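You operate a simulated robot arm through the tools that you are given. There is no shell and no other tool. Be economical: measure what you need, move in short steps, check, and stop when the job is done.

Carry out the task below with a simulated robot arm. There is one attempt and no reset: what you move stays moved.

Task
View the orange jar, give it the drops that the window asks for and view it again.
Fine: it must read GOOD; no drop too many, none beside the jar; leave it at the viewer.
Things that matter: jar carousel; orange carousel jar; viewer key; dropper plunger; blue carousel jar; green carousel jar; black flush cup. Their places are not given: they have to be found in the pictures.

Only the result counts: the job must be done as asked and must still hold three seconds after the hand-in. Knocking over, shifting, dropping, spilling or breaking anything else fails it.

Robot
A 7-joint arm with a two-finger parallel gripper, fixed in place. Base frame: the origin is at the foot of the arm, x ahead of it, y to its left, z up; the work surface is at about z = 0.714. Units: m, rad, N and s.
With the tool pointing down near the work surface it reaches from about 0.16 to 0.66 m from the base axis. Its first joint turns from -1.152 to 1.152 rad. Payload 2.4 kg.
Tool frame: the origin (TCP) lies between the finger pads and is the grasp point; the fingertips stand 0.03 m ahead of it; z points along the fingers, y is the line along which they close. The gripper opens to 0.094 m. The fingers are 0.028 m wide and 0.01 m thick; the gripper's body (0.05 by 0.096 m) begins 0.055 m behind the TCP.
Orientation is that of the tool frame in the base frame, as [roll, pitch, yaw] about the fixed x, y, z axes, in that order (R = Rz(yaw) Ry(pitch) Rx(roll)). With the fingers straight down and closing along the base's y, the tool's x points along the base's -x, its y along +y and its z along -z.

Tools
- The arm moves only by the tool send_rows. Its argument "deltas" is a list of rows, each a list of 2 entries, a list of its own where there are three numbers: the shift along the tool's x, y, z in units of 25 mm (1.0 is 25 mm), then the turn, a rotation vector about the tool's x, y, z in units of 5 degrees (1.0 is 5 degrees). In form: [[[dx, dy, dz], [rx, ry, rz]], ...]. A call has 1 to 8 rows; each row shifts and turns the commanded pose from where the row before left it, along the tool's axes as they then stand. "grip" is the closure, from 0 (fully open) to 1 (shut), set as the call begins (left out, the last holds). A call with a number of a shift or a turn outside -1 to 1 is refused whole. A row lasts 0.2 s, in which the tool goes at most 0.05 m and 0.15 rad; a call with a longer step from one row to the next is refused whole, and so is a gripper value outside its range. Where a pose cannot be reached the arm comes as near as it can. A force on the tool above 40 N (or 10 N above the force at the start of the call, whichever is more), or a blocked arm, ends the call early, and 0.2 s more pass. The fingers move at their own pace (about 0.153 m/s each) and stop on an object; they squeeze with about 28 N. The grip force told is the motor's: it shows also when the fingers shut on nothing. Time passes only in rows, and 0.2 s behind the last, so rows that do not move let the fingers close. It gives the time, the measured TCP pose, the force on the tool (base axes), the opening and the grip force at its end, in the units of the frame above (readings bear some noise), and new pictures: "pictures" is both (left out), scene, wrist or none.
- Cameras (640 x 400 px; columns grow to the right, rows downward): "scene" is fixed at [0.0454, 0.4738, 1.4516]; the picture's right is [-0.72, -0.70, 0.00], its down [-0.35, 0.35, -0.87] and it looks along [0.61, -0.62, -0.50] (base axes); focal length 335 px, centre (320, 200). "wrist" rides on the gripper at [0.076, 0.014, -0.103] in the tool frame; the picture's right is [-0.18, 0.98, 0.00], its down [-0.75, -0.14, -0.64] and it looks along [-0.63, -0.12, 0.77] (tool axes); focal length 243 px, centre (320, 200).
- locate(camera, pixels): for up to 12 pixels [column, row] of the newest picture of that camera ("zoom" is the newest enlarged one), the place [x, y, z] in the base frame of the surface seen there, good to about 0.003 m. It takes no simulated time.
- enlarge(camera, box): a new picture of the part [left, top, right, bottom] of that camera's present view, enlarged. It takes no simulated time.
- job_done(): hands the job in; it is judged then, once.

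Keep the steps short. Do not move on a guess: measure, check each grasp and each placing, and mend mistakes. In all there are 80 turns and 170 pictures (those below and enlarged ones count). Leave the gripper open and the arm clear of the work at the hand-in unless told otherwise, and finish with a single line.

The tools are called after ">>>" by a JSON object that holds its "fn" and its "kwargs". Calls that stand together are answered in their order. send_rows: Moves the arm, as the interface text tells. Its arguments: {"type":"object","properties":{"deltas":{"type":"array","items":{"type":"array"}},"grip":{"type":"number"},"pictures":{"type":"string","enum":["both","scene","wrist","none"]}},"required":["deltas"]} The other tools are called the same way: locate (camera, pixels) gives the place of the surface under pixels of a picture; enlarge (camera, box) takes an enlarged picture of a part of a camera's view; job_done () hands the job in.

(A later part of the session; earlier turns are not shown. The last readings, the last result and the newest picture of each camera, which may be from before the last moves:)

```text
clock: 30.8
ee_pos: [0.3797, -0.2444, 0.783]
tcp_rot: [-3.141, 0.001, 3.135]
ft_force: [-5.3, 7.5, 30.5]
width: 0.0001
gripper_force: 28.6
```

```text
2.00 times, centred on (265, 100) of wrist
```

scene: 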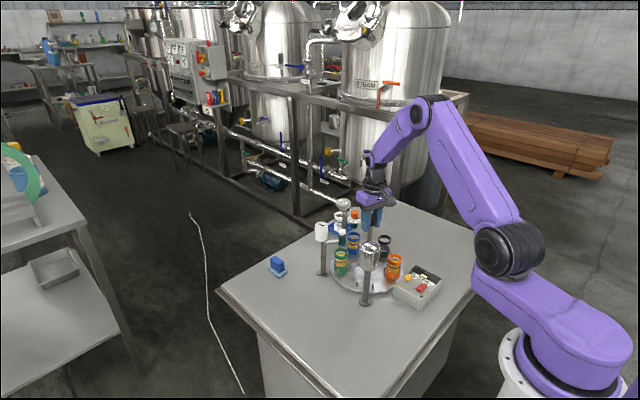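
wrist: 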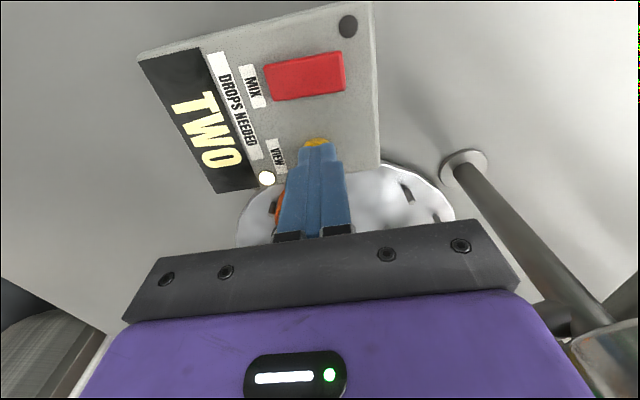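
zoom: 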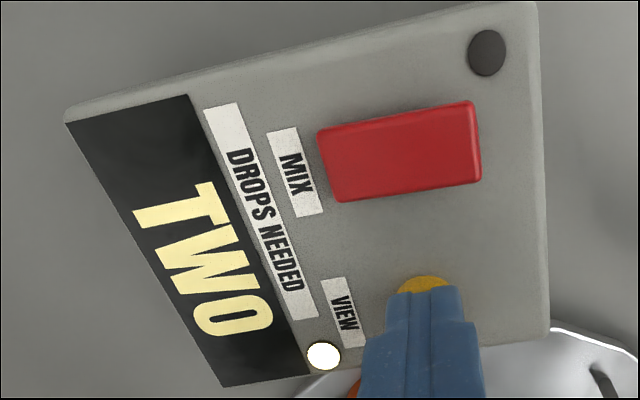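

The window reads TWO. Next I turn orange to the dropper (144° clockwise). I rise and pre-wind the wrist the other way.

>>> {"fn": "send_rows", "kwargs": {"deltas": [[[0, 0, -1], [0, 0, 0]], [[0, 0, -1], [0, 0, 0]], [[0, 0, -1], [0, 0, -1]], [[0, 0, -1], [0, 0, -1]], [[0, 0, -1], [0, 0, -1]], [[0, 0, -1], [0, 0, -1]], [[0, 0, -1], [0, 0, -1]], [[0, 0, -1], [0, 0, -1]]], "pictures": "none"}}

>>> {"fn": "send_rows", "kwargs": {"deltas": [[[-0.645, -0.372, 0], [0, 0, -1]], [[-0.61, -0.427, 0], [0, 0, -1]], [[-0.571, -0.479, 0], [0, 0, -1]], [[-0.527, -0.527, 0], [0, 0, -1]], [[-0.479, -0.571, 0], [0, 0, -1]], [[-0.427, -0.61, 0], [0, 0, -1]], [[-0.372, -0.645, 0], [0, 0, -1]], [[-0.315, -0.675, 0], [0, 0, -1]]], "grip": 0.2, "pictures": "both"}}

```text
clock: 32.6
ee_pos: [0.3813, -0.246, 0.9832]
tcp_rot: [3.141, 0.0, -2.623]
ft_force: [-0.1, -0.3, -0.9]
width: 0.0001
gripper_force: 28.1
```

```text
clock: 34.4
ee_pos: [0.5296, -0.2454, 0.9828]
tcp_rot: [-3.14, -0.001, -1.925]
ft_force: [-1.1, 0.4, 0.1]
width: 0.0756
gripper_force: 0.0
```

scene: 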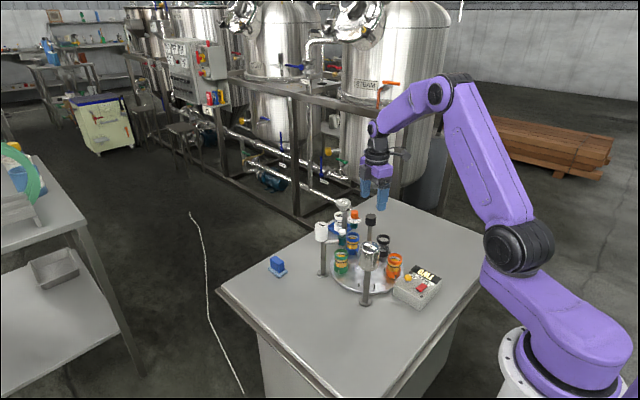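
wrist: 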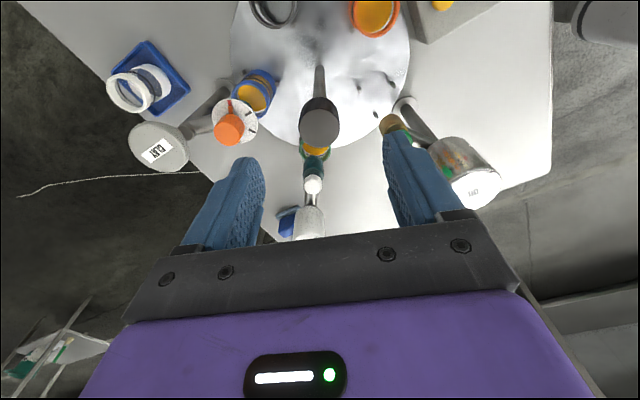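

The wrist reaches this yaw (250°). Left finger is near the clay dial, so I narrow the opening to 57 mm before descending.

>>> {"fn": "send_rows", "kwargs": {"deltas": [[[0, 0.09, 0], [0, 0, 0]], [[0, 0, 0.9], [0, 0, 0]], [[0, 0, 0.9], [0, 0, 0]], [[0, 0, 0.9], [0, 0, 0]], [[0, 0, 0.9], [0, 0, 0]]], "grip": 0.4, "pictures": "none"}}

>>> {"fn": "send_rows", "kwargs": {"deltas": [[[0, 0, 0], [0, 0, 0]], [[0, 0, 0], [0, 0, 0]], [[0, 0, 0], [0, 0, 0]]], "grip": 1, "pictures": "none"}}

```text
clock: 35.6
ee_pos: [0.5253, -0.2453, 0.8931]
tcp_rot: [-3.14, 0.001, -1.926]
ft_force: [0.5, 0.4, 0.9]
width: 0.0565
gripper_force: 0.1
```

```text
clock: 36.4
ee_pos: [0.5294, -0.2467, 0.8937]
tcp_rot: [-3.13, 0.001, -1.926]
ft_force: [30.7, -12.4, -12.1]
width: 0.0318
gripper_force: 45.0
```

I relieve the sideways load, then begin the turn.

>>> {"fn": "send_rows", "kwargs": {"deltas": [[[0.01, -0.19, -0.03], [0, 0, 0]], [[0, 0, 0], [0, 0, 0]]], "pictures": "none"}}

>>> {"fn": "send_rows", "kwargs": {"deltas": [[[0, 0, 0], [0, 0, 0.7]], [[0, 0, 0], [0, 0, 0.8]], [[0, 0, 0], [0, 0, 0.8]], [[0, 0, 0], [0, 0, 0.8]], [[0, 0, 0], [0, 0, 0.8]]], "pictures": "scene"}}

>>> {"fn": "enlarge", "kwargs": {"camera": "scene", "box": [310, 230, 420, 310]}}

```text
clock: 37.0
ee_pos: [0.5295, -0.2456, 0.8932]
tcp_rot: [3.14, 0.001, -1.928]
ft_force: [1.9, -1.1, -1.3]
width: 0.0319
gripper_force: 45.2
```

```text
clock: 38.2
ee_pos: [0.5288, -0.2459, 0.8942]
tcp_rot: [3.135, -0.001, -2.272]
ft_force: [-16.4, 6.2, 1.9]
width: 0.0314
gripper_force: 45.2
```

scene: 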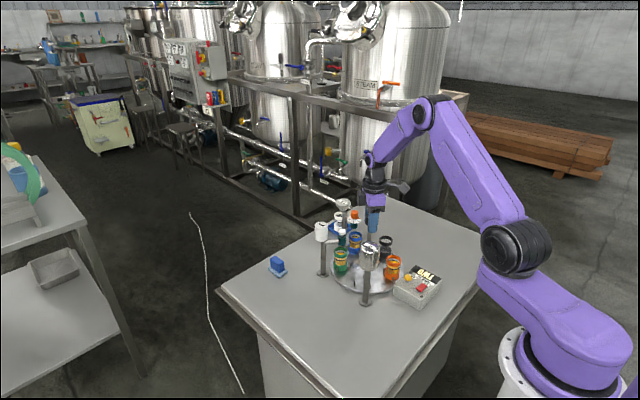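

```text
5.00 times, centred on (365, 270) of scene
```

zoom: 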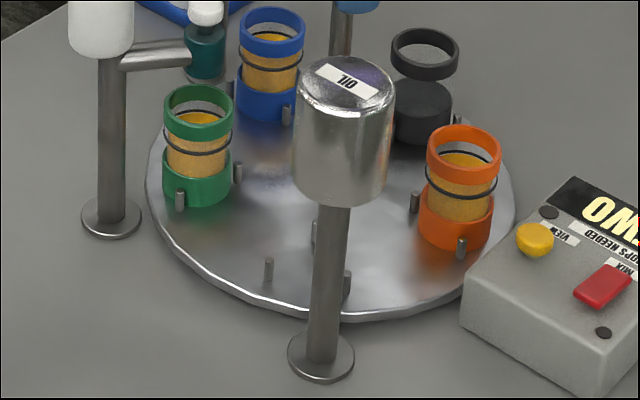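

The carousel lagged (≈6° of 20°). There seems to be play or slip of ≈13°. I continue the same way and watch.

>>> {"fn": "send_rows", "kwargs": {"deltas": [[[0.05, 0.06, 0], [0, 0, 0.7]], [[0, 0, 0], [0, 0, 0.8]], [[0, 0, 0], [0, 0, 0.8]], [[0, 0, 0], [0, 0, 0.8]], [[0, 0, 0], [0, 0, 0.8]]], "pictures": "none"}}

>>> {"fn": "enlarge", "kwargs": {"camera": "scene", "box": [310, 230, 420, 310]}}

```text
clock: 39.4
ee_pos: [0.5297, -0.2456, 0.8942]
tcp_rot: [3.14, 0.001, -2.609]
ft_force: [-6.3, 6.2, -2.8]
width: 0.0318
gripper_force: 44.3
```

```text
5.00 times, centred on (365, 270) of scene
```

zoom: 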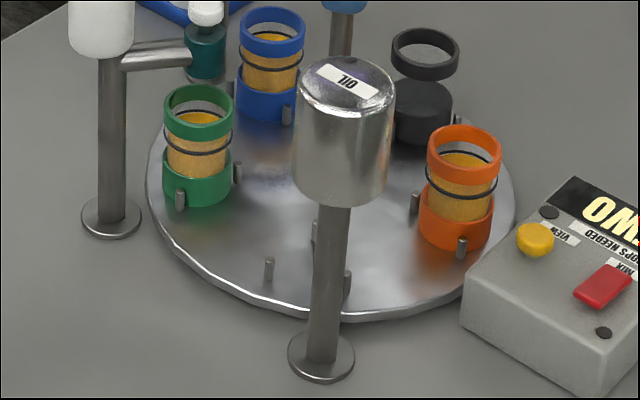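

No motion at all in that last 19°: the fingers slip on the knob, so something may be blocking or it's an end stop. I look closer around orange/box and the other jars.

>>> {"fn": "enlarge", "kwargs": {"camera": "scene", "box": [375, 245, 425, 295]}}

>>> {"fn": "enlarge", "kwargs": {"camera": "scene", "box": [320, 200, 400, 260]}}

>>> {"fn": "enlarge", "kwargs": {"camera": "wrist", "box": [120, 0, 520, 250]}}

```text
8.00 times, centred on (400, 270) of scene
```

zoom: 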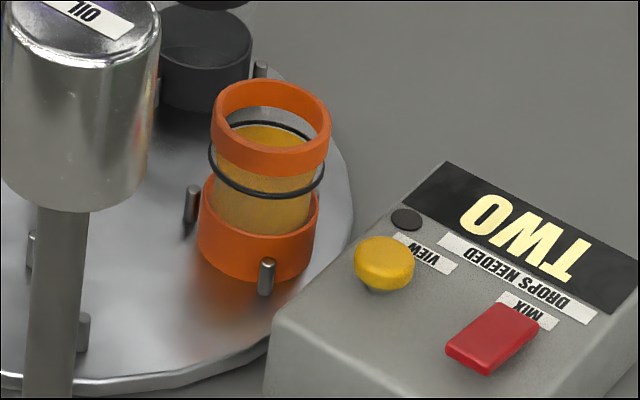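

```text
6.67 times, centred on (360, 230) of scene
```

zoom: 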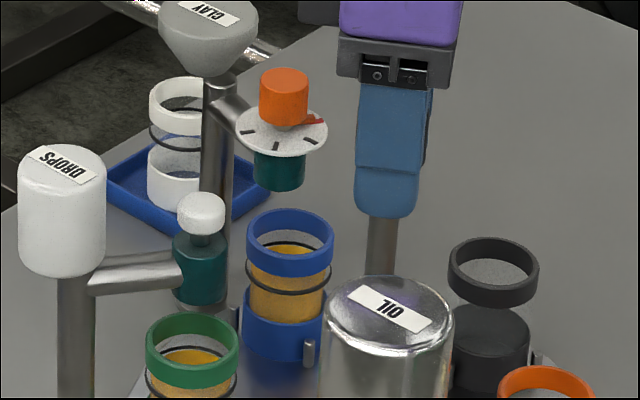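

```text
1.60 times, centred on (320, 125) of wrist
```

zoom: 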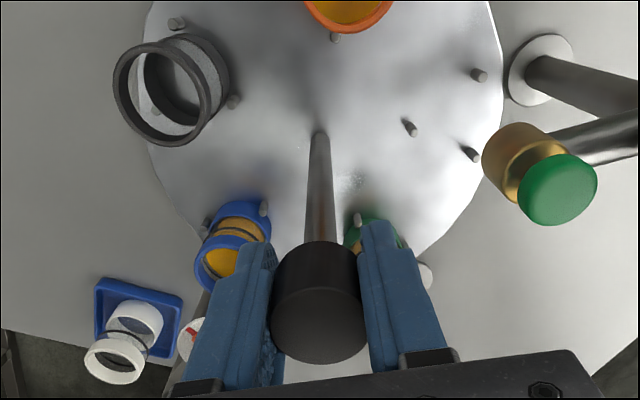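

Nothing visibly touches. I test a counter-clockwise turn of ~12° to see whether the knob still drives the carousel (end stop vs. slip).

>>> {"fn": "send_rows", "kwargs": {"deltas": [[[0, 0, 0], [0, 0, -0.6]], [[0, 0, 0], [0, 0, -0.6]], [[0, 0, 0], [0, 0, -0.6]], [[0, 0, 0], [0, 0, -0.6]], [[0, 0, 0], [0, 0, 0]]], "pictures": "none"}}

>>> {"fn": "enlarge", "kwargs": {"camera": "scene", "box": [310, 230, 420, 310]}}

```text
clock: 40.6
ee_pos: [0.5291, -0.2462, 0.8941]
tcp_rot: [-3.141, 0.003, -2.397]
ft_force: [-9.5, 9.4, -6.2]
width: 0.0317
gripper_force: 44.9
```

```text
5.00 times, centred on (365, 270) of scene
```

zoom: 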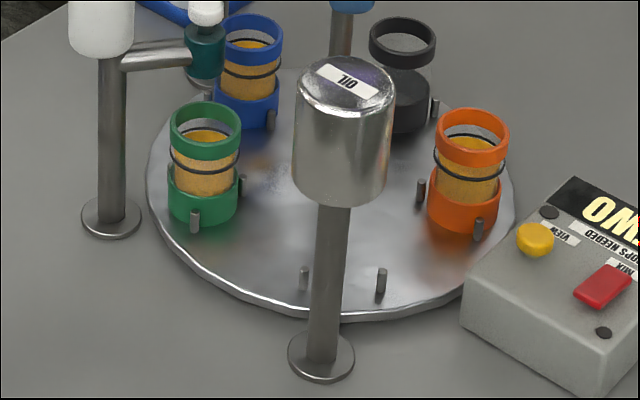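

Counter-clockwise follows, so there's an end stop just past the viewer. The dropper must be reached counter-clockwise (~210° more). I turn that way, checking for joint limits.

>>> {"fn": "send_rows", "kwargs": {"deltas": [[[-0.04, -0.08, 0], [0, 0, -0.9]], [[0, 0, 0], [0, 0, -0.9]], [[0, 0, 0], [0, 0, -0.9]], [[0, 0, 0], [0, 0, -0.9]], [[0, 0, 0], [0, 0, -0.9]], [[0, 0, 0], [0, 0, -0.9]], [[0, 0, 0], [0, 0, -0.9]]], "pictures": "none"}}

>>> {"fn": "enlarge", "kwargs": {"camera": "scene", "box": [310, 210, 420, 310]}}

```text
clock: 42.2
ee_pos: [0.5285, -0.2468, 0.894]
tcp_rot: [3.137, 0.001, -1.846]
ft_force: [-17.5, 13.9, 0.7]
width: 0.0318
gripper_force: 45.1
```

```text
4.00 times, centred on (365, 260) of scene
```

zoom: 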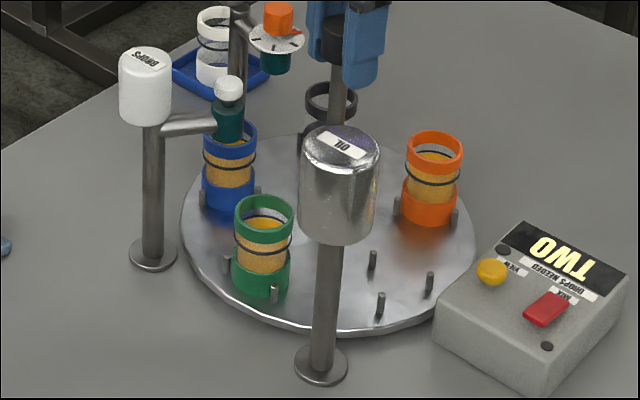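

It follows well. I relieve side force and continue.

>>> {"fn": "send_rows", "kwargs": {"deltas": [[[-0.05, 0.12, 0], [0, 0, -0.9]], [[0, 0, 0], [0, 0, -0.9]], [[0, 0, 0], [0, 0, -0.9]], [[0, 0, 0], [0, 0, -0.9]], [[0, 0, 0], [0, 0, -0.9]], [[0, 0, 0], [0, 0, -0.9]], [[0, 0, 0], [0, 0, -0.9]]], "pictures": "none"}}

```text
clock: 43.8
ee_pos: [0.5292, -0.2459, 0.8943]
tcp_rot: [-3.138, -0.003, -1.296]
ft_force: [13.2, -8.2, -25.1]
width: 0.0318
gripper_force: 44.2
```

>>> {"fn": "send_rows", "kwargs": {"deltas": [[[0.04, -0.03, 0.06], [0, 0, -0.9]], [[0, 0, 0], [0, 0, -0.9]], [[0, 0, 0], [0, 0, -0.9]], [[0, 0, 0], [0, 0, -0.9]], [[0, 0, 0], [0, 0, -0.9]], [[0, 0, 0], [0, 0, -0.9]]], "pictures": "none"}}

>>> {"fn": "enlarge", "kwargs": {"camera": "scene", "box": [310, 210, 420, 310]}}

```text
clock: 45.2
ee_pos: [0.5305, -0.2457, 0.8947]
tcp_rot: [-3.14, -0.004, -0.826]
ft_force: [-0.7, 1.5, 25.6]
width: 0.0321
gripper_force: 45.2
```

```text
4.00 times, centred on (365, 260) of scene
```

zoom: 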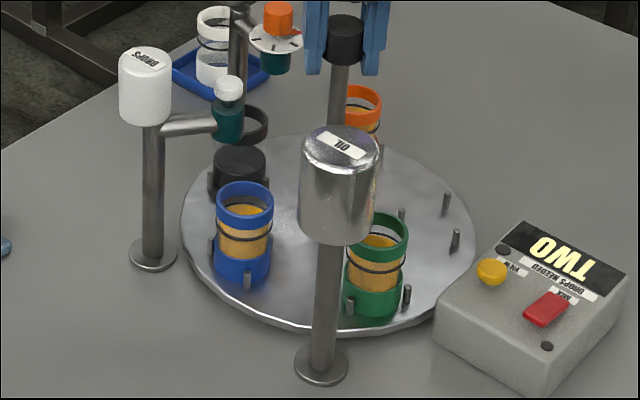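

Still following; wrist yaw now 313°. I continue.

>>> {"fn": "send_rows", "kwargs": {"deltas": [[[0, 0, -0.04], [0, 0, -0.9]], [[0, 0, 0], [0, 0, -0.9]], [[0, 0, 0], [0, 0, -0.9]], [[0, 0, 0], [0, 0, -0.9]], [[0, 0, 0], [0, 0, -0.9]]], "pictures": "none"}}

>>> {"fn": "send_rows", "kwargs": {"deltas": [[[0, 0, 0], [0, 0, -0.9]], [[0, 0, 0], [0, 0, -0.9]], [[0, 0, 0], [0, 0, -0.9]]], "pictures": "wrist"}}

>>> {"fn": "enlarge", "kwargs": {"camera": "scene", "box": [310, 210, 420, 310]}}

```text
clock: 46.4
ee_pos: [0.5311, -0.2448, 0.8951]
tcp_rot: [-3.142, -0.003, -0.429]
ft_force: [10.6, 3.5, 15.2]
width: 0.0321
gripper_force: 44.9
```

```text
clock: 47.2
ee_pos: [0.5309, -0.2455, 0.8948]
tcp_rot: [3.141, -0.003, -0.395]
ft_force: [11.7, 5.7, 12.4]
width: 0.0317
gripper_force: 45.3
out of reach, approached as far as the arm can: row 2, 3
```

wrist: 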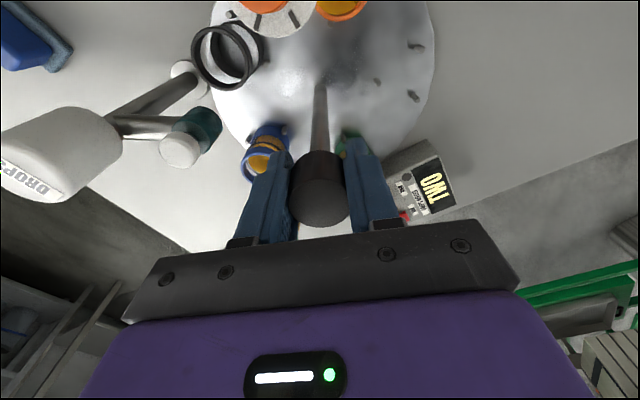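

```text
4.00 times, centred on (365, 260) of scene
```

zoom: 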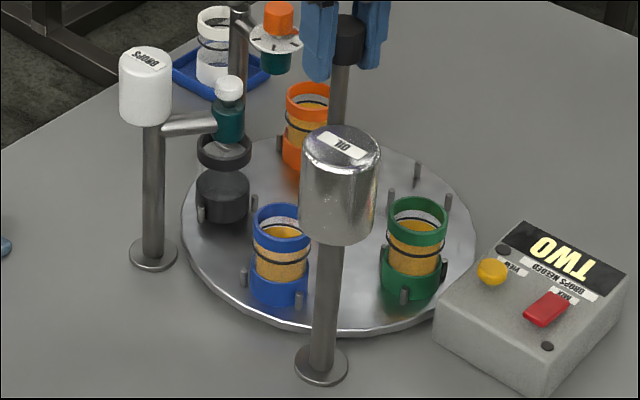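

The wrist limit is at yaw ≈337°. Orange is ≈320°; it needs ≈95° more. I open on the spot and rewind ~107°.

>>> {"fn": "send_rows", "kwargs": {"deltas": [[[0, 0, 0], [0, 0, 0]], [[0, 0, 0], [0, 0, 0]], [[0, 0, 0], [0, 0, 1]], [[0, 0, 0], [0, 0, 1]], [[0, 0, 0], [0, 0, 1]], [[0, 0, 0], [0, 0, 1]], [[0, 0, 0], [0, 0, 1]], [[0, 0, 0], [0, 0, 1]]], "grip": 0.4, "pictures": "none"}}

>>> {"fn": "send_rows", "kwargs": {"deltas": [[[0, 0, 0], [0, 0, 1]], [[0, 0, 0], [0, 0, 1]], [[0, 0, 0], [0, 0, 1]], [[0, 0, 0], [0, 0, 1]], [[0, 0, 0], [0, 0, 1]], [[0, 0, 0], [0, 0, 1]], [[0, 0, 0], [0, 0, 1]], [[0, 0, 0], [0, 0, 1]]], "pictures": "none"}}

>>> {"fn": "send_rows", "kwargs": {"deltas": [[[0, 0, 0], [0, 0, 1]], [[0, 0, 0], [0, 0, 1]], [[0, 0, 0], [0, 0, 1]], [[0, 0, 0], [0, 0, 1]], [[0, 0, 0], [0, 0, 1]], [[0, 0, 0], [0, 0, 1]], [[0, 0, 0], [0, 0, 1]], [[0, 0, 0], [0, 0, 1]]], "pictures": "wrist"}}

>>> {"fn": "enlarge", "kwargs": {"camera": "scene", "box": [310, 210, 420, 310]}}

```text
clock: 49.0
ee_pos: [0.5292, -0.2462, 0.8943]
tcp_rot: [-3.141, -0.001, -0.922]
ft_force: [-0.6, -0.3, 0.1]
width: 0.0565
gripper_force: 0.0
```

```text
clock: 50.8
ee_pos: [0.5296, -0.2454, 0.8946]
tcp_rot: [-3.141, -0.001, -1.622]
ft_force: [0.7, 0.3, -0.2]
width: 0.0563
gripper_force: 0.0
```

```text
clock: 52.6
ee_pos: [0.53, -0.245, 0.8932]
tcp_rot: [-3.141, 0.003, -2.316]
ft_force: [-0.2, 0.8, -0.2]
width: 0.0563
gripper_force: 0.1
```

wrist: 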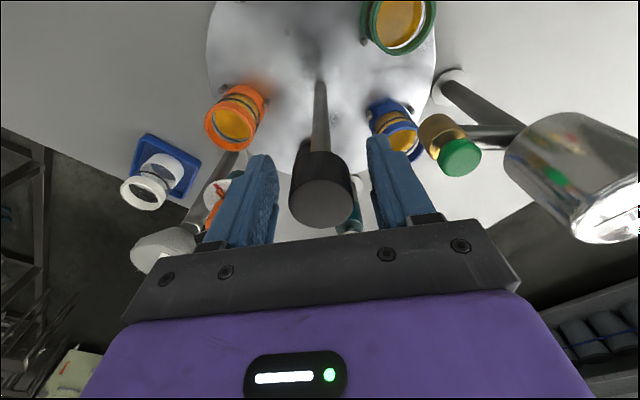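

```text
4.00 times, centred on (365, 260) of scene
```

zoom: 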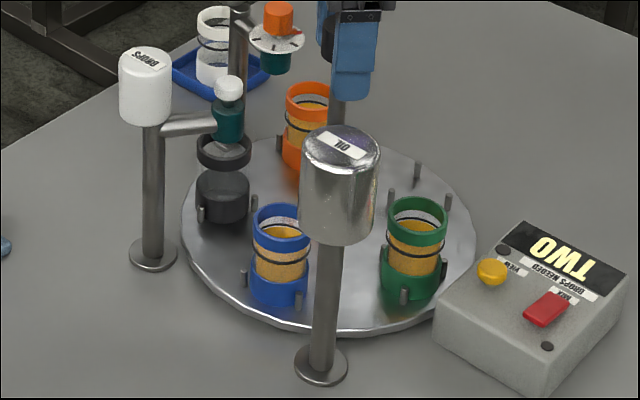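

I measure the carousel's exact angle from the inner pins.

>>> {"fn": "locate", "kwargs": {"camera": "zoom", "pixels": [[255, 199], [392, 192], [201, 211], [404, 293], [243, 275], [299, 296], [280, 140], [417, 166], [448, 198]]}}

>>> {"fn": "send_rows", "kwargs": {"deltas": [[[0, 0, 0], [0, 0, 0]], [[0, 0, 0], [0, 0, 0]], [[0, 0, 0], [0, 0, 0]]], "grip": 1, "pictures": "none"}}

```text
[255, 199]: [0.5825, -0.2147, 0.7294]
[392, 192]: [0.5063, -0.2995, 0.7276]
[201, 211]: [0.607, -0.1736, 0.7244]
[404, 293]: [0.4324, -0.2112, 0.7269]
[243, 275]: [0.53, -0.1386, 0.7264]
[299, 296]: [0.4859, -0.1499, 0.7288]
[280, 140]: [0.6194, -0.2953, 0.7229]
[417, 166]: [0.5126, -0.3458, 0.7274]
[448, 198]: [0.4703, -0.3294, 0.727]
```

```text
clock: 53.4
ee_pos: [0.5294, -0.2466, 0.8933]
tcp_rot: [-3.14, -0.001, -2.317]
ft_force: [-3.4, 2.8, 2.7]
width: 0.0311
gripper_force: 45.3
```

Orange at ≈318°, dropper at ≈55°: 97° to go. Grip is well centred. I turn 38° twice.

>>> {"fn": "send_rows", "kwargs": {"deltas": [[[0, 0, 0], [0, 0, -0.95]], [[0, 0, 0], [0, 0, -0.95]], [[0, 0, 0], [0, 0, -0.95]], [[0, 0, 0], [0, 0, -0.95]], [[0, 0, 0], [0, 0, -0.95]], [[0, 0, 0], [0, 0, -0.95]], [[0, 0, 0], [0, 0, -0.95]], [[0, 0, 0], [0, 0, -0.95]]], "pictures": "none"}}

>>> {"fn": "send_rows", "kwargs": {"deltas": [[[0, 0, 0], [0, 0, -0.95]], [[0, 0, 0], [0, 0, -0.95]], [[0, 0, 0], [0, 0, -0.95]], [[0, 0, 0], [0, 0, -0.95]], [[0, 0, 0], [0, 0, -0.95]], [[0, 0, 0], [0, 0, -0.95]]], "pictures": "none"}}

>>> {"fn": "enlarge", "kwargs": {"camera": "scene", "box": [310, 210, 420, 310]}}

```text
clock: 55.2
ee_pos: [0.5296, -0.2472, 0.893]
tcp_rot: [-3.14, 0.0, -1.651]
ft_force: [3.0, 2.1, -8.8]
width: 0.0314
gripper_force: 45.2
```

```text
clock: 56.6
ee_pos: [0.5303, -0.2459, 0.8939]
tcp_rot: [-3.14, -0.004, -1.153]
ft_force: [11.2, 1.4, -12.0]
width: 0.0308
gripper_force: 45.2
```

```text
4.00 times, centred on (365, 260) of scene
```

zoom: 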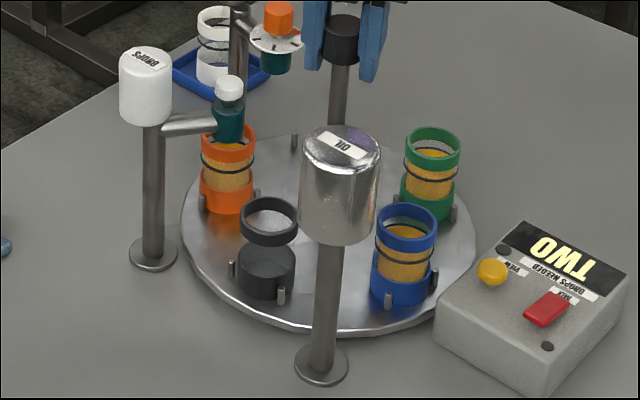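

Turned 66.7°. I continue 28°, then measure.

>>> {"fn": "send_rows", "kwargs": {"deltas": [[[-0.02, 0.03, 0.03], [0, 0, -0.93]], [[0, 0, 0], [0, 0, -0.93]], [[0, 0, 0], [0, 0, -0.93]], [[0, 0, 0], [0, 0, -0.93]], [[0, 0, 0], [0, 0, -0.93]], [[0, 0, 0], [0, 0, -0.93]], [[0, 0, 0], [0, 0, 0]]], "pictures": "none"}}

>>> {"fn": "enlarge", "kwargs": {"camera": "scene", "box": [310, 230, 420, 310]}}

```text
clock: 58.2
ee_pos: [0.5319, -0.2455, 0.8938]
tcp_rot: [-3.14, -0.004, -0.665]
ft_force: [20.4, 0.6, -2.4]
width: 0.0309
gripper_force: 45.2
```

```text
5.00 times, centred on (365, 270) of scene
```

zoom: 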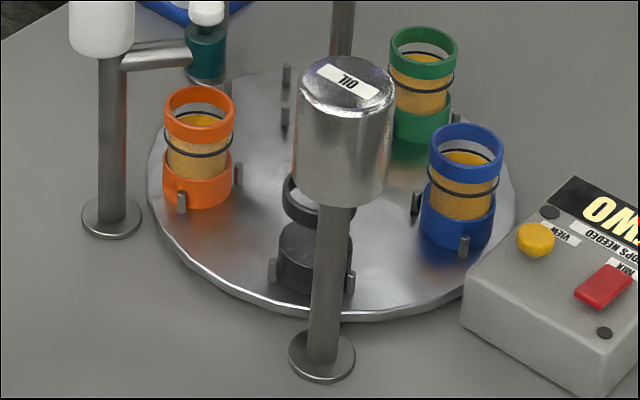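

Compared with the aligned reference, pins are ≈5° short. I turn 5° more.

>>> {"fn": "send_rows", "kwargs": {"deltas": [[[0.07, 0.05, 0], [0, 0, -0.5]], [[0, 0, 0], [0, 0, -0.55]], [[0, 0, 0], [0, 0, 0]]], "pictures": "none"}}

>>> {"fn": "enlarge", "kwargs": {"camera": "scene", "box": [310, 230, 420, 310]}}

```text
clock: 59.0
ee_pos: [0.5306, -0.2461, 0.8935]
tcp_rot: [-3.141, 0.001, -0.572]
ft_force: [8.4, 17.9, 7.9]
width: 0.0307
gripper_force: 44.7
```

```text
5.00 times, centred on (365, 270) of scene
```

zoom: 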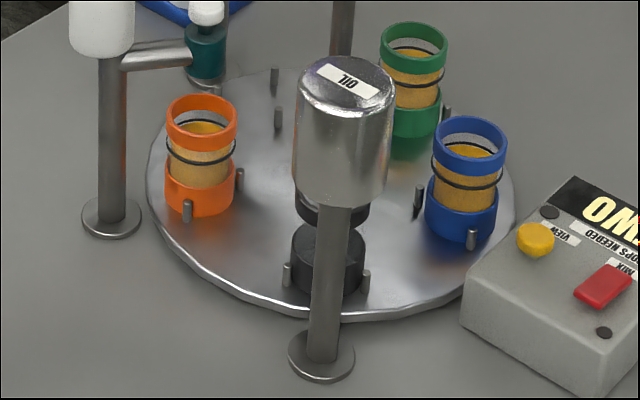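

Pins match the aligned reference now. I verify the nozzle is above the jar's mouth via measurements.

>>> {"fn": "locate", "kwargs": {"camera": "zoom", "pixels": [[187, 205], [241, 173], [418, 190], [471, 233], [287, 267], [366, 271], [170, 115], [233, 115], [201, 138], [201, 97]]}}

>>> {"fn": "enlarge", "kwargs": {"camera": "scene", "box": [320, 215, 370, 280]}}

```text
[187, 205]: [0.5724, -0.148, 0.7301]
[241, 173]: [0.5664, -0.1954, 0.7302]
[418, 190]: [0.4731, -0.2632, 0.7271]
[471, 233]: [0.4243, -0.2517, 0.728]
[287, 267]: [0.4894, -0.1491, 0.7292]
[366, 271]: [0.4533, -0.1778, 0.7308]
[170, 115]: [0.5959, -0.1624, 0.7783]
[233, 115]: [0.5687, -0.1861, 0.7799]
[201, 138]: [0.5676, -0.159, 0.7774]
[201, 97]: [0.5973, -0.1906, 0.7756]
```

```text
6.15 times, centred on (345, 248) of scene
```

zoom: 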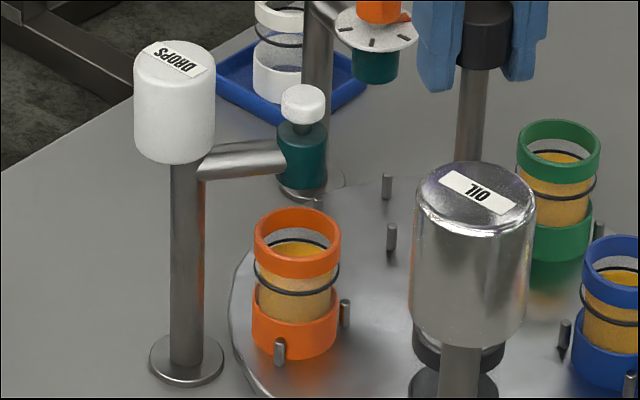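

>>> {"fn": "locate", "kwargs": {"camera": "zoom", "pixels": [[303, 94], [285, 94], [321, 94], [302, 160], [302, 120], [315, 205], [318, 186]]}}

```text
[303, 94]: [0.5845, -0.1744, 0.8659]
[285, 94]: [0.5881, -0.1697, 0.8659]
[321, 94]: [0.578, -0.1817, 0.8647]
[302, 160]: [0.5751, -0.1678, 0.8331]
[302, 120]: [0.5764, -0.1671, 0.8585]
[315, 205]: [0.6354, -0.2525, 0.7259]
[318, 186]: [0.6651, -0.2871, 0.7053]
```

Plunger axis ≈ (0.583,-0.175), jar mouth centre ≈ (0.582,-0.175): aligned. I release the knob, rise, and move over the plunger with shut fingers.

>>> {"fn": "send_rows", "kwargs": {"deltas": [[[0, 0, 0], [0, 0, 0]], [[0, 0, 0], [0, 0, 0]], [[0, 0, -1], [0, 0, 0]], [[0, 0, -1], [0, 0, 0]], [[0, 0, -1], [0, 0, 0]], [[0, 0, -1], [0, 0, 0]]], "grip": 0.4, "pictures": "none"}}

>>> {"fn": "send_rows", "kwargs": {"deltas": [[[0.06, -0.878, 0], [0, 0, 0]], [[0.06, -0.878, 0], [0, 0, 0]], [[0.06, -0.878, 0], [0, 0, 0]], [[0.06, -0.878, 0], [0, 0, 0]], [[0, 0, 0], [0, 0, 0]]], "grip": 1, "pictures": "both"}}

>>> {"fn": "enlarge", "kwargs": {"camera": "scene", "box": [310, 200, 420, 310]}}

```text
clock: 60.4
ee_pos: [0.5311, -0.2494, 0.9946]
tcp_rot: [3.139, 0.0, -0.574]
ft_force: [-0.2, 0.0, -0.3]
width: 0.0561
gripper_force: 0.0
```

```text
clock: 61.6
ee_pos: [0.5811, -0.1781, 0.9923]
tcp_rot: [3.142, 0.0, -0.576]
ft_force: [0.1, -0.2, 0.5]
width: 0.0
gripper_force: 27.8
```

scene: 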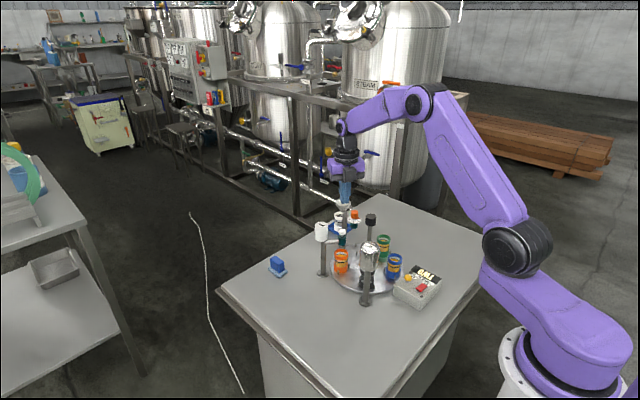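
wrist: 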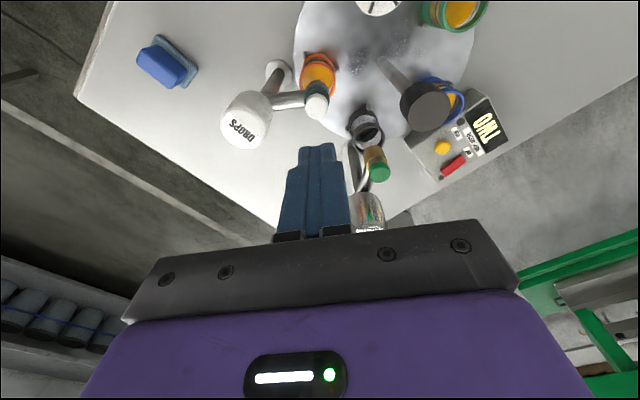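

```text
3.64 times, centred on (365, 255) of scene
```

zoom: 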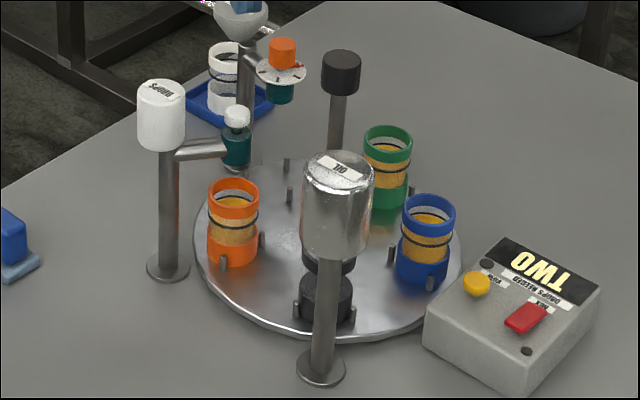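

The carousel stayed put. I measure the plunger with the wrist view.

>>> {"fn": "locate", "kwargs": {"camera": "wrist", "pixels": [[317, 106], [309, 106], [325, 106], [317, 98], [317, 114], [375, 10], [317, 65]]}}

>>> {"fn": "enlarge", "kwargs": {"camera": "wrist", "box": [210, 20, 420, 160]}}

```text
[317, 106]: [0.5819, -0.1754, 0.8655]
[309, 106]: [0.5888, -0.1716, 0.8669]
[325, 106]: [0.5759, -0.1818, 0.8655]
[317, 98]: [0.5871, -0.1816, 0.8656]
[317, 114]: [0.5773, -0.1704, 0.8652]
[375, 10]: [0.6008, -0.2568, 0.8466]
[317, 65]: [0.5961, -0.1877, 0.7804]
```

```text
2.86 times, centred on (315, 90) of wrist
```

zoom: 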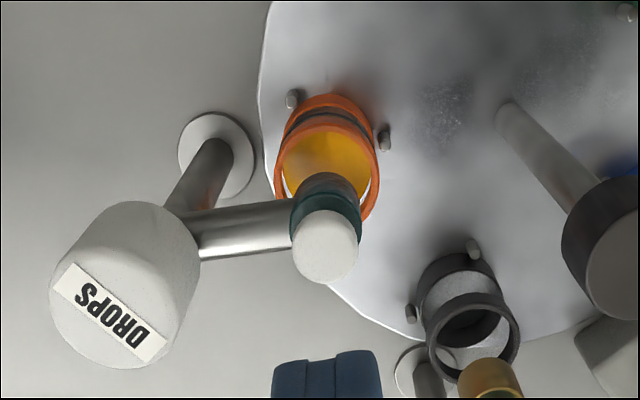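

Plunger centre (0.582,-0.176), top 0.8655. I descend to just above it.

>>> {"fn": "send_rows", "kwargs": {"deltas": [[[-0.01, -0.08, 0.9], [0, 0, 0]], [[0, 0, 0.9], [0, 0, 0]], [[0, 0, 0.9], [0, 0, 0]], [[0, 0, 0.9], [0, 0, 0]], [[0, 0, 0.1], [0, 0, 0]]], "pictures": "none"}}

>>> {"fn": "enlarge", "kwargs": {"camera": "scene", "box": [310, 180, 400, 280]}}

```text
clock: 62.8
ee_pos: [0.5837, -0.1766, 0.9005]
tcp_rot: [-3.14, -0.003, -0.575]
ft_force: [0.6, -0.1, 1.0]
width: 0.0
gripper_force: 28.1
```

```text
4.00 times, centred on (355, 230) of scene
```

zoom: 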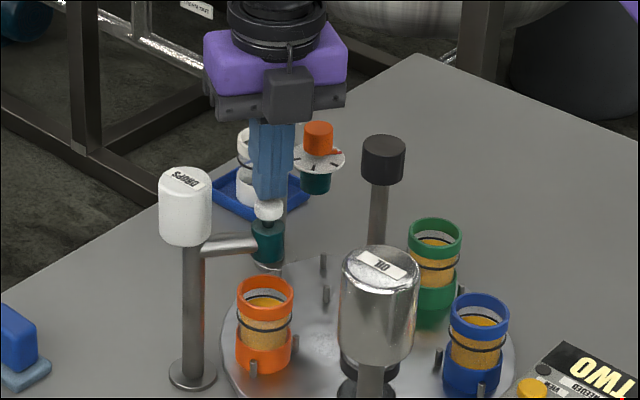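

Directly over the plunger. I press in small steps.

>>> {"fn": "send_rows", "kwargs": {"deltas": [[[0, 0, 0.12], [0, 0, 0]], [[0, 0, 0.12], [0, 0, 0]], [[0, 0, 0.1], [0, 0, 0]]], "pictures": "none"}}

>>> {"fn": "enlarge", "kwargs": {"camera": "scene", "box": [320, 215, 360, 270]}}

```text
clock: 63.6
ee_pos: [0.5827, -0.1757, 0.8918]
tcp_rot: [-3.139, 0.0, -0.575]
ft_force: [1.6, 0.0, 2.5]
width: 0.0
gripper_force: 28.1
```

```text
7.27 times, centred on (340, 242) of scene
```

zoom: 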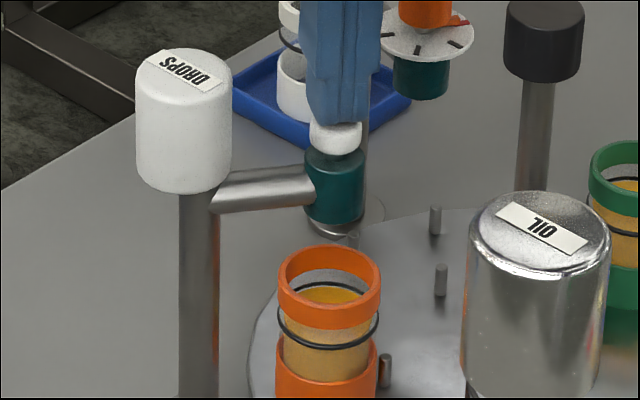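

Plunger is moving (tip 0.862, 2.5 N). I press on to the stop.

>>> {"fn": "send_rows", "kwargs": {"deltas": [[[0, 0, 0.1], [0, 0, 0]], [[0, 0, 0.1], [0, 0, 0]]], "pictures": "none"}}

>>> {"fn": "enlarge", "kwargs": {"camera": "scene", "box": [320, 215, 360, 270]}}

```text
clock: 64.2
ee_pos: [0.5832, -0.1765, 0.887]
tcp_rot: [-3.14, -0.002, -0.575]
ft_force: [-4.1, 0.4, 9.0]
width: 0.0
gripper_force: 28.4
```

```text
7.27 times, centred on (340, 242) of scene
```

zoom: 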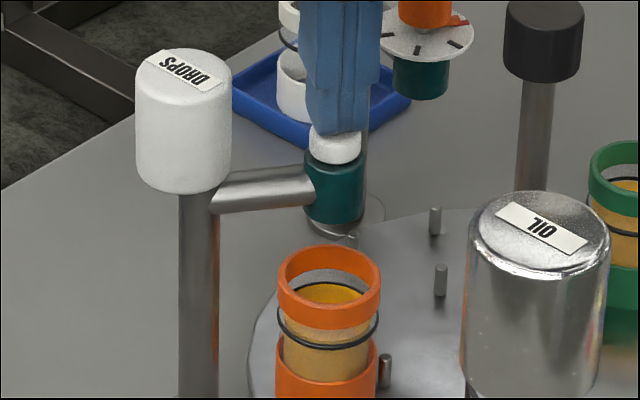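

>>> {"fn": "send_rows", "kwargs": {"deltas": [[[0, 0, 0.1], [0, 0, 0]], [[0, 0, 0], [0, 0, 0]]], "pictures": "none"}}

>>> {"fn": "enlarge", "kwargs": {"camera": "scene", "box": [320, 215, 360, 270]}}

```text
clock: 64.8
ee_pos: [0.5833, -0.1764, 0.8862]
tcp_rot: [-3.139, -0.003, -0.576]
ft_force: [-9.2, 3.3, 25.8]
width: 0.0
gripper_force: 28.0
```

```text
7.27 times, centred on (340, 242) of scene
```

zoom: 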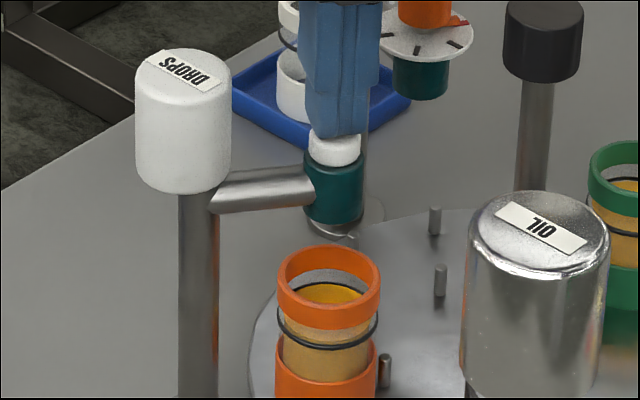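

Bottomed at 25.8 N. I release fully and look for a drop in the jar.

>>> {"fn": "send_rows", "kwargs": {"deltas": [[[0, 0, -0.4], [0, 0, 0]], [[0, 0, -0.3], [0, 0, 0]], [[0, 0, 0], [0, 0, 0]]], "pictures": "wrist"}}

>>> {"fn": "enlarge", "kwargs": {"camera": "scene", "box": [320, 215, 370, 290]}}

>>> {"fn": "enlarge", "kwargs": {"camera": "wrist", "box": [200, 0, 440, 180]}}

```text
clock: 65.6
ee_pos: [0.5836, -0.1762, 0.9008]
tcp_rot: [-3.141, 0.001, -0.576]
ft_force: [-1.1, -0.3, 0.2]
width: 0.0
gripper_force: 28.1
```

wrist: 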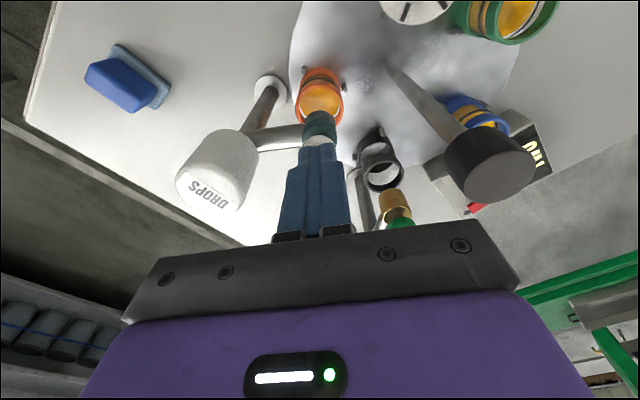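

```text
5.33 times, centred on (345, 252) of scene
```

zoom: 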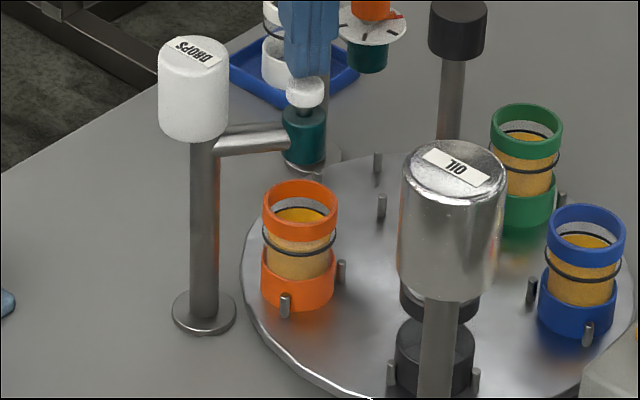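

```text
2.22 times, centred on (320, 90) of wrist
```

zoom: 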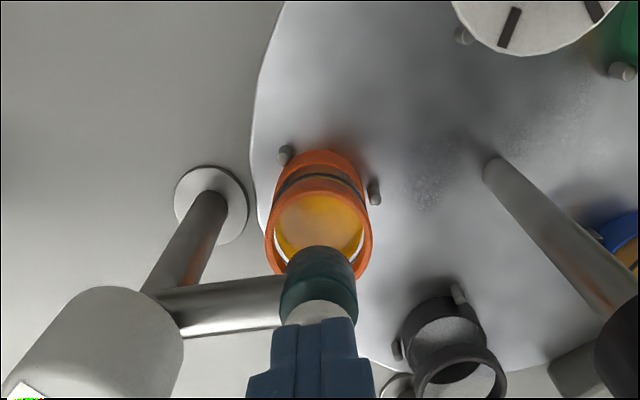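

No spill, plunger reset. I press the second time with the same stroke.

>>> {"fn": "send_rows", "kwargs": {"deltas": [[[0, 0, 0.12], [0, 0, 0]], [[0, 0, 0.12], [0, 0, 0]], [[0, 0, 0.1], [0, 0, 0]], [[0, 0, 0.1], [0, 0, 0]], [[0, 0, 0.1], [0, 0, 0]], [[0, 0, 0.1], [0, 0, 0]], [[0, 0, 0.03], [0, 0, 0]]], "pictures": "none"}}

>>> {"fn": "enlarge", "kwargs": {"camera": "scene", "box": [320, 215, 370, 290]}}

```text
clock: 67.2
ee_pos: [0.5826, -0.176, 0.886]
tcp_rot: [-3.14, -0.004, -0.577]
ft_force: [-8.3, 1.0, 21.7]
width: 0.0
gripper_force: 28.0
```

```text
5.33 times, centred on (345, 252) of scene
```

zoom: 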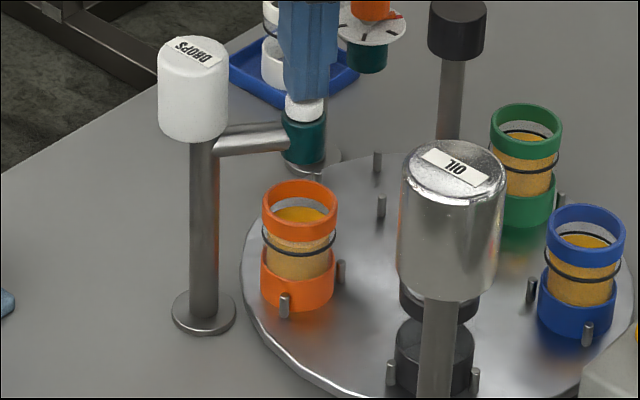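

Liquid level has visibly risen past the ring. I rise and return above the knob.

>>> {"fn": "send_rows", "kwargs": {"deltas": [[[0, 0, -1], [0, 0, 0]], [[0, 0, -1], [0, 0, 0]], [[0, 0, -1], [0, 0, 0]], [[0, 0, -1], [0, 0, 0]], [[-0.062, 0.881, 0], [0, 0, 0]], [[-0.062, 0.881, 0], [0, 0, 0]], [[-0.062, 0.881, 0], [0, 0, 0]], [[-0.062, 0.881, 0], [0, 0, 0]]], "grip": 0.4, "pictures": "none"}}

>>> {"fn": "send_rows", "kwargs": {"deltas": [[[0, 0, 0], [0, 0, -0.7]], [[0, 0, 0], [0, 0, -0.7]], [[0, 0, 0], [0, 0, 0]]], "pictures": "none"}}

>>> {"fn": "enlarge", "kwargs": {"camera": "scene", "box": [320, 215, 370, 290]}}

```text
clock: 69.0
ee_pos: [0.5302, -0.2467, 0.9846]
tcp_rot: [-3.141, -0.001, -0.576]
ft_force: [-0.4, -0.2, 0.0]
width: 0.0564
gripper_force: 0.3
```

```text
clock: 69.8
ee_pos: [0.5314, -0.2475, 0.9849]
tcp_rot: [3.141, -0.002, -0.454]
ft_force: [0.5, -0.3, 0.9]
width: 0.0567
gripper_force: 0.0
```

```text
5.33 times, centred on (345, 252) of scene
```

zoom: 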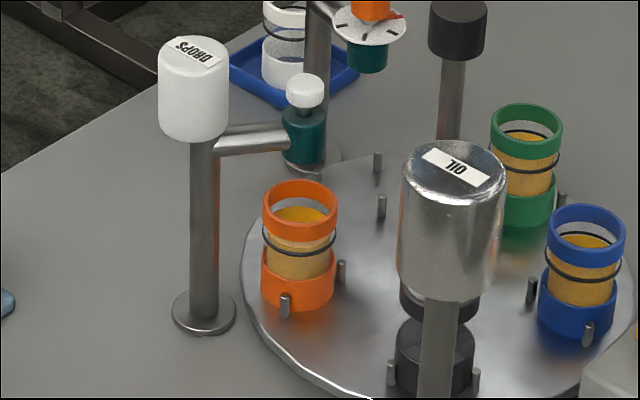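

Clean. I descend on the knob and grip.

>>> {"fn": "send_rows", "kwargs": {"deltas": [[[-0.03, 0, 0.92], [0, 0, 0]], [[0, 0, 0.92], [0, 0, 0]], [[0, 0, 0.92], [0, 0, 0]], [[0, 0, 0.92], [0, 0, 0]], [[0, 0, 0], [0, 0, 0]]], "pictures": "none"}}

>>> {"fn": "send_rows", "kwargs": {"deltas": [[[0, 0, 0], [0, 0, 0]], [[0, 0, 0], [0, 0, 0]], [[0, 0, 0], [0, 0, 0]]], "grip": 1, "pictures": "none"}}

```text
clock: 71.0
ee_pos: [0.5291, -0.2458, 0.8943]
tcp_rot: [3.141, -0.001, -0.454]
ft_force: [0.0, -0.5, 0.4]
width: 0.0563
gripper_force: 0.1
```

```text
clock: 71.8
ee_pos: [0.5294, -0.2447, 0.8928]
tcp_rot: [3.141, -0.002, -0.454]
ft_force: [3.2, 3.9, -5.4]
width: 0.0317
gripper_force: 45.0
```

Well centred. I turn clockwise, 38° per call.

>>> {"fn": "send_rows", "kwargs": {"deltas": [[[0, 0, 0], [0, 0, 0.95]], [[0, 0, 0], [0, 0, 0.95]], [[0, 0, 0], [0, 0, 0.95]], [[0, 0, 0], [0, 0, 0.95]], [[0, 0, 0], [0, 0, 0.95]], [[0, 0, 0], [0, 0, 0.95]], [[0, 0, 0], [0, 0, 0.95]], [[0, 0, 0], [0, 0, 0.95]]], "pictures": "none"}}

>>> {"fn": "send_rows", "kwargs": {"deltas": [[[0, 0, 0], [0, 0, 0.95]], [[0, 0, 0], [0, 0, 0.95]], [[0, 0, 0], [0, 0, 0.95]], [[0, 0, 0], [0, 0, 0.95]], [[0, 0, 0], [0, 0, 0.95]], [[0, 0, 0], [0, 0, 0.95]], [[0, 0, 0], [0, 0, 0.95]], [[0, 0, 0], [0, 0, 0.95]]], "pictures": "none"}}

>>> {"fn": "enlarge", "kwargs": {"camera": "scene", "box": [310, 210, 420, 310]}}

```text
clock: 73.6
ee_pos: [0.5291, -0.2448, 0.893]
tcp_rot: [-3.139, 0.0, -1.117]
ft_force: [10.2, 14.4, -3.5]
width: 0.0314
gripper_force: 44.7
```

```text
clock: 75.4
ee_pos: [0.5294, -0.2459, 0.8936]
tcp_rot: [-3.138, 0.001, -1.782]
ft_force: [9.2, 10.5, 5.2]
width: 0.0312
gripper_force: 45.4
```

```text
4.00 times, centred on (365, 260) of scene
```

zoom: 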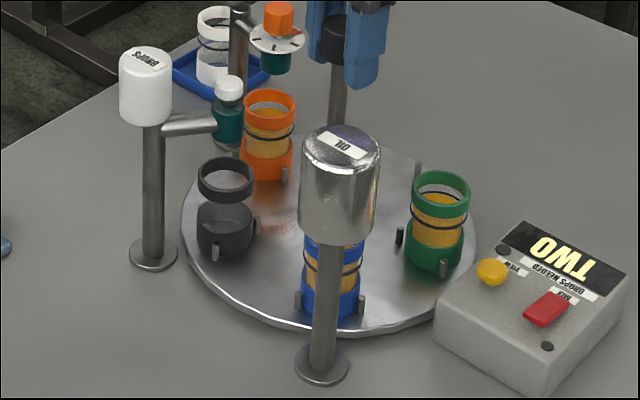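

It follows: orange is at the clay station after 76°. I continue.

>>> {"fn": "send_rows", "kwargs": {"deltas": [[[-0.06, -0.04, 0], [0, 0, 0.95]], [[0, 0, 0], [0, 0, 0.95]], [[0, 0, 0], [0, 0, 0.95]], [[0, 0, 0], [0, 0, 0.95]], [[0, 0, 0], [0, 0, 0.95]], [[0, 0, 0], [0, 0, 0.95]], [[0, 0, 0], [0, 0, 0.95]], [[0, 0, 0], [0, 0, 0.95]]], "pictures": "none"}}

>>> {"fn": "send_rows", "kwargs": {"deltas": [[[0, 0, 0], [0, 0, 0.95]], [[0, 0, 0], [0, 0, 0.95]], [[0, 0, 0], [0, 0, 0.95]], [[0, 0, 0], [0, 0, 0.95]], [[0, 0, 0], [0, 0, 0.95]], [[0, 0, 0], [0, 0, 0.95]], [[0, 0, 0], [0, 0, 0.95]], [[0, 0, 0], [0, 0, 0.95]]], "pictures": "none"}}

>>> {"fn": "enlarge", "kwargs": {"camera": "scene", "box": [310, 210, 420, 310]}}

```text
clock: 77.2
ee_pos: [0.5283, -0.2456, 0.8928]
tcp_rot: [-3.142, 0.0, -2.446]
ft_force: [-9.8, -4.8, 12.7]
width: 0.0307
gripper_force: 44.9
```

```text
clock: 79.0
ee_pos: [0.5284, -0.2455, 0.8937]
tcp_rot: [3.14, -0.002, -3.11]
ft_force: [-28.1, -4.6, 15.9]
width: 0.031
gripper_force: 45.3
```

```text
4.00 times, centred on (365, 260) of scene
```

zoom: 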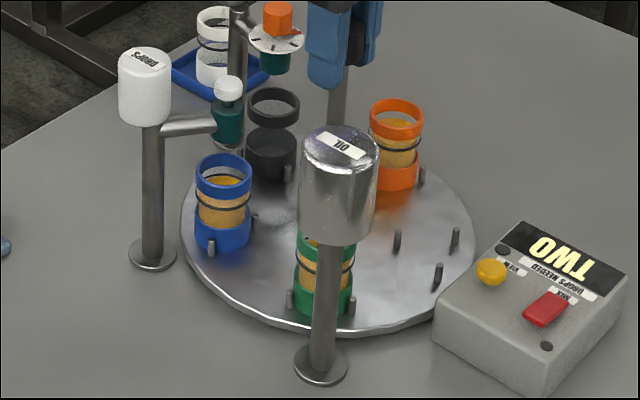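

Turned 152°; about 64° left. I relieve the x force and turn 38° more.

>>> {"fn": "send_rows", "kwargs": {"deltas": [[[0.16, -0.02, -0.03], [0, 0, 0.9]], [[0, 0, 0], [0, 0, 0.95]], [[0, 0, 0], [0, 0, 0.95]], [[0, 0, 0], [0, 0, 0.95]], [[0, 0, 0], [0, 0, 0.95]], [[0, 0, 0], [0, 0, 0.95]], [[0, 0, 0], [0, 0, 0.95]], [[0, 0, 0], [0, 0, 0.95]]], "pictures": "none"}}

>>> {"fn": "send_rows", "kwargs": {"deltas": [[[0, 0, 0], [0, 0, 0.9]], [[0, 0, 0], [0, 0, 0.9]], [[0, 0, 0], [0, 0, 0.9]], [[0, 0, 0], [0, 0, 0.9]], [[0, 0, 0], [0, 0, 0]]], "pictures": "none"}}

>>> {"fn": "enlarge", "kwargs": {"camera": "scene", "box": [310, 230, 420, 310]}}

```text
clock: 80.8
ee_pos: [0.53, -0.2448, 0.8936]
tcp_rot: [3.141, 0.006, 2.518]
ft_force: [23.7, -2.0, -27.5]
width: 0.0308
gripper_force: 45.0
```

```text
clock: 82.0
ee_pos: [0.5287, -0.2442, 0.894]
tcp_rot: [3.137, 0.006, 2.206]
ft_force: [33.9, 7.7, -23.6]
width: 0.0308
gripper_force: 45.0
```

```text
5.00 times, centred on (365, 270) of scene
```

zoom: 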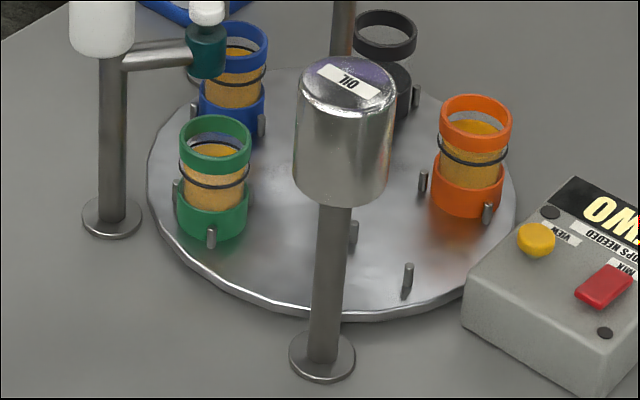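

≈11° short of the reference. I relieve the force and turn 10°.

>>> {"fn": "send_rows", "kwargs": {"deltas": [[[-0.08, 0.17, 0.08], [0, 0, 0]], [[0, 0, 0], [0, 0, 0.7]], [[0, 0, 0], [0, 0, 0.7]], [[0, 0, 0], [0, 0, 0.6]], [[0, 0, 0], [0, 0, 0]]], "pictures": "none"}}

>>> {"fn": "enlarge", "kwargs": {"camera": "scene", "box": [310, 230, 420, 310]}}

```text
clock: 83.2
ee_pos: [0.5295, -0.2451, 0.8927]
tcp_rot: [3.141, 0.0, 2.027]
ft_force: [-11.6, 12.2, 29.4]
width: 0.0308
gripper_force: 44.7
```

```text
5.00 times, centred on (365, 270) of scene
```

zoom: 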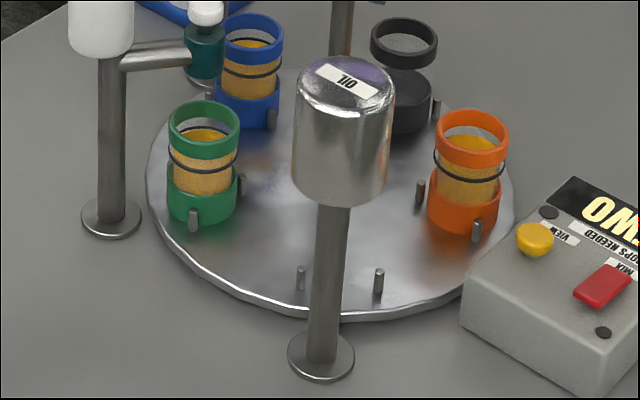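

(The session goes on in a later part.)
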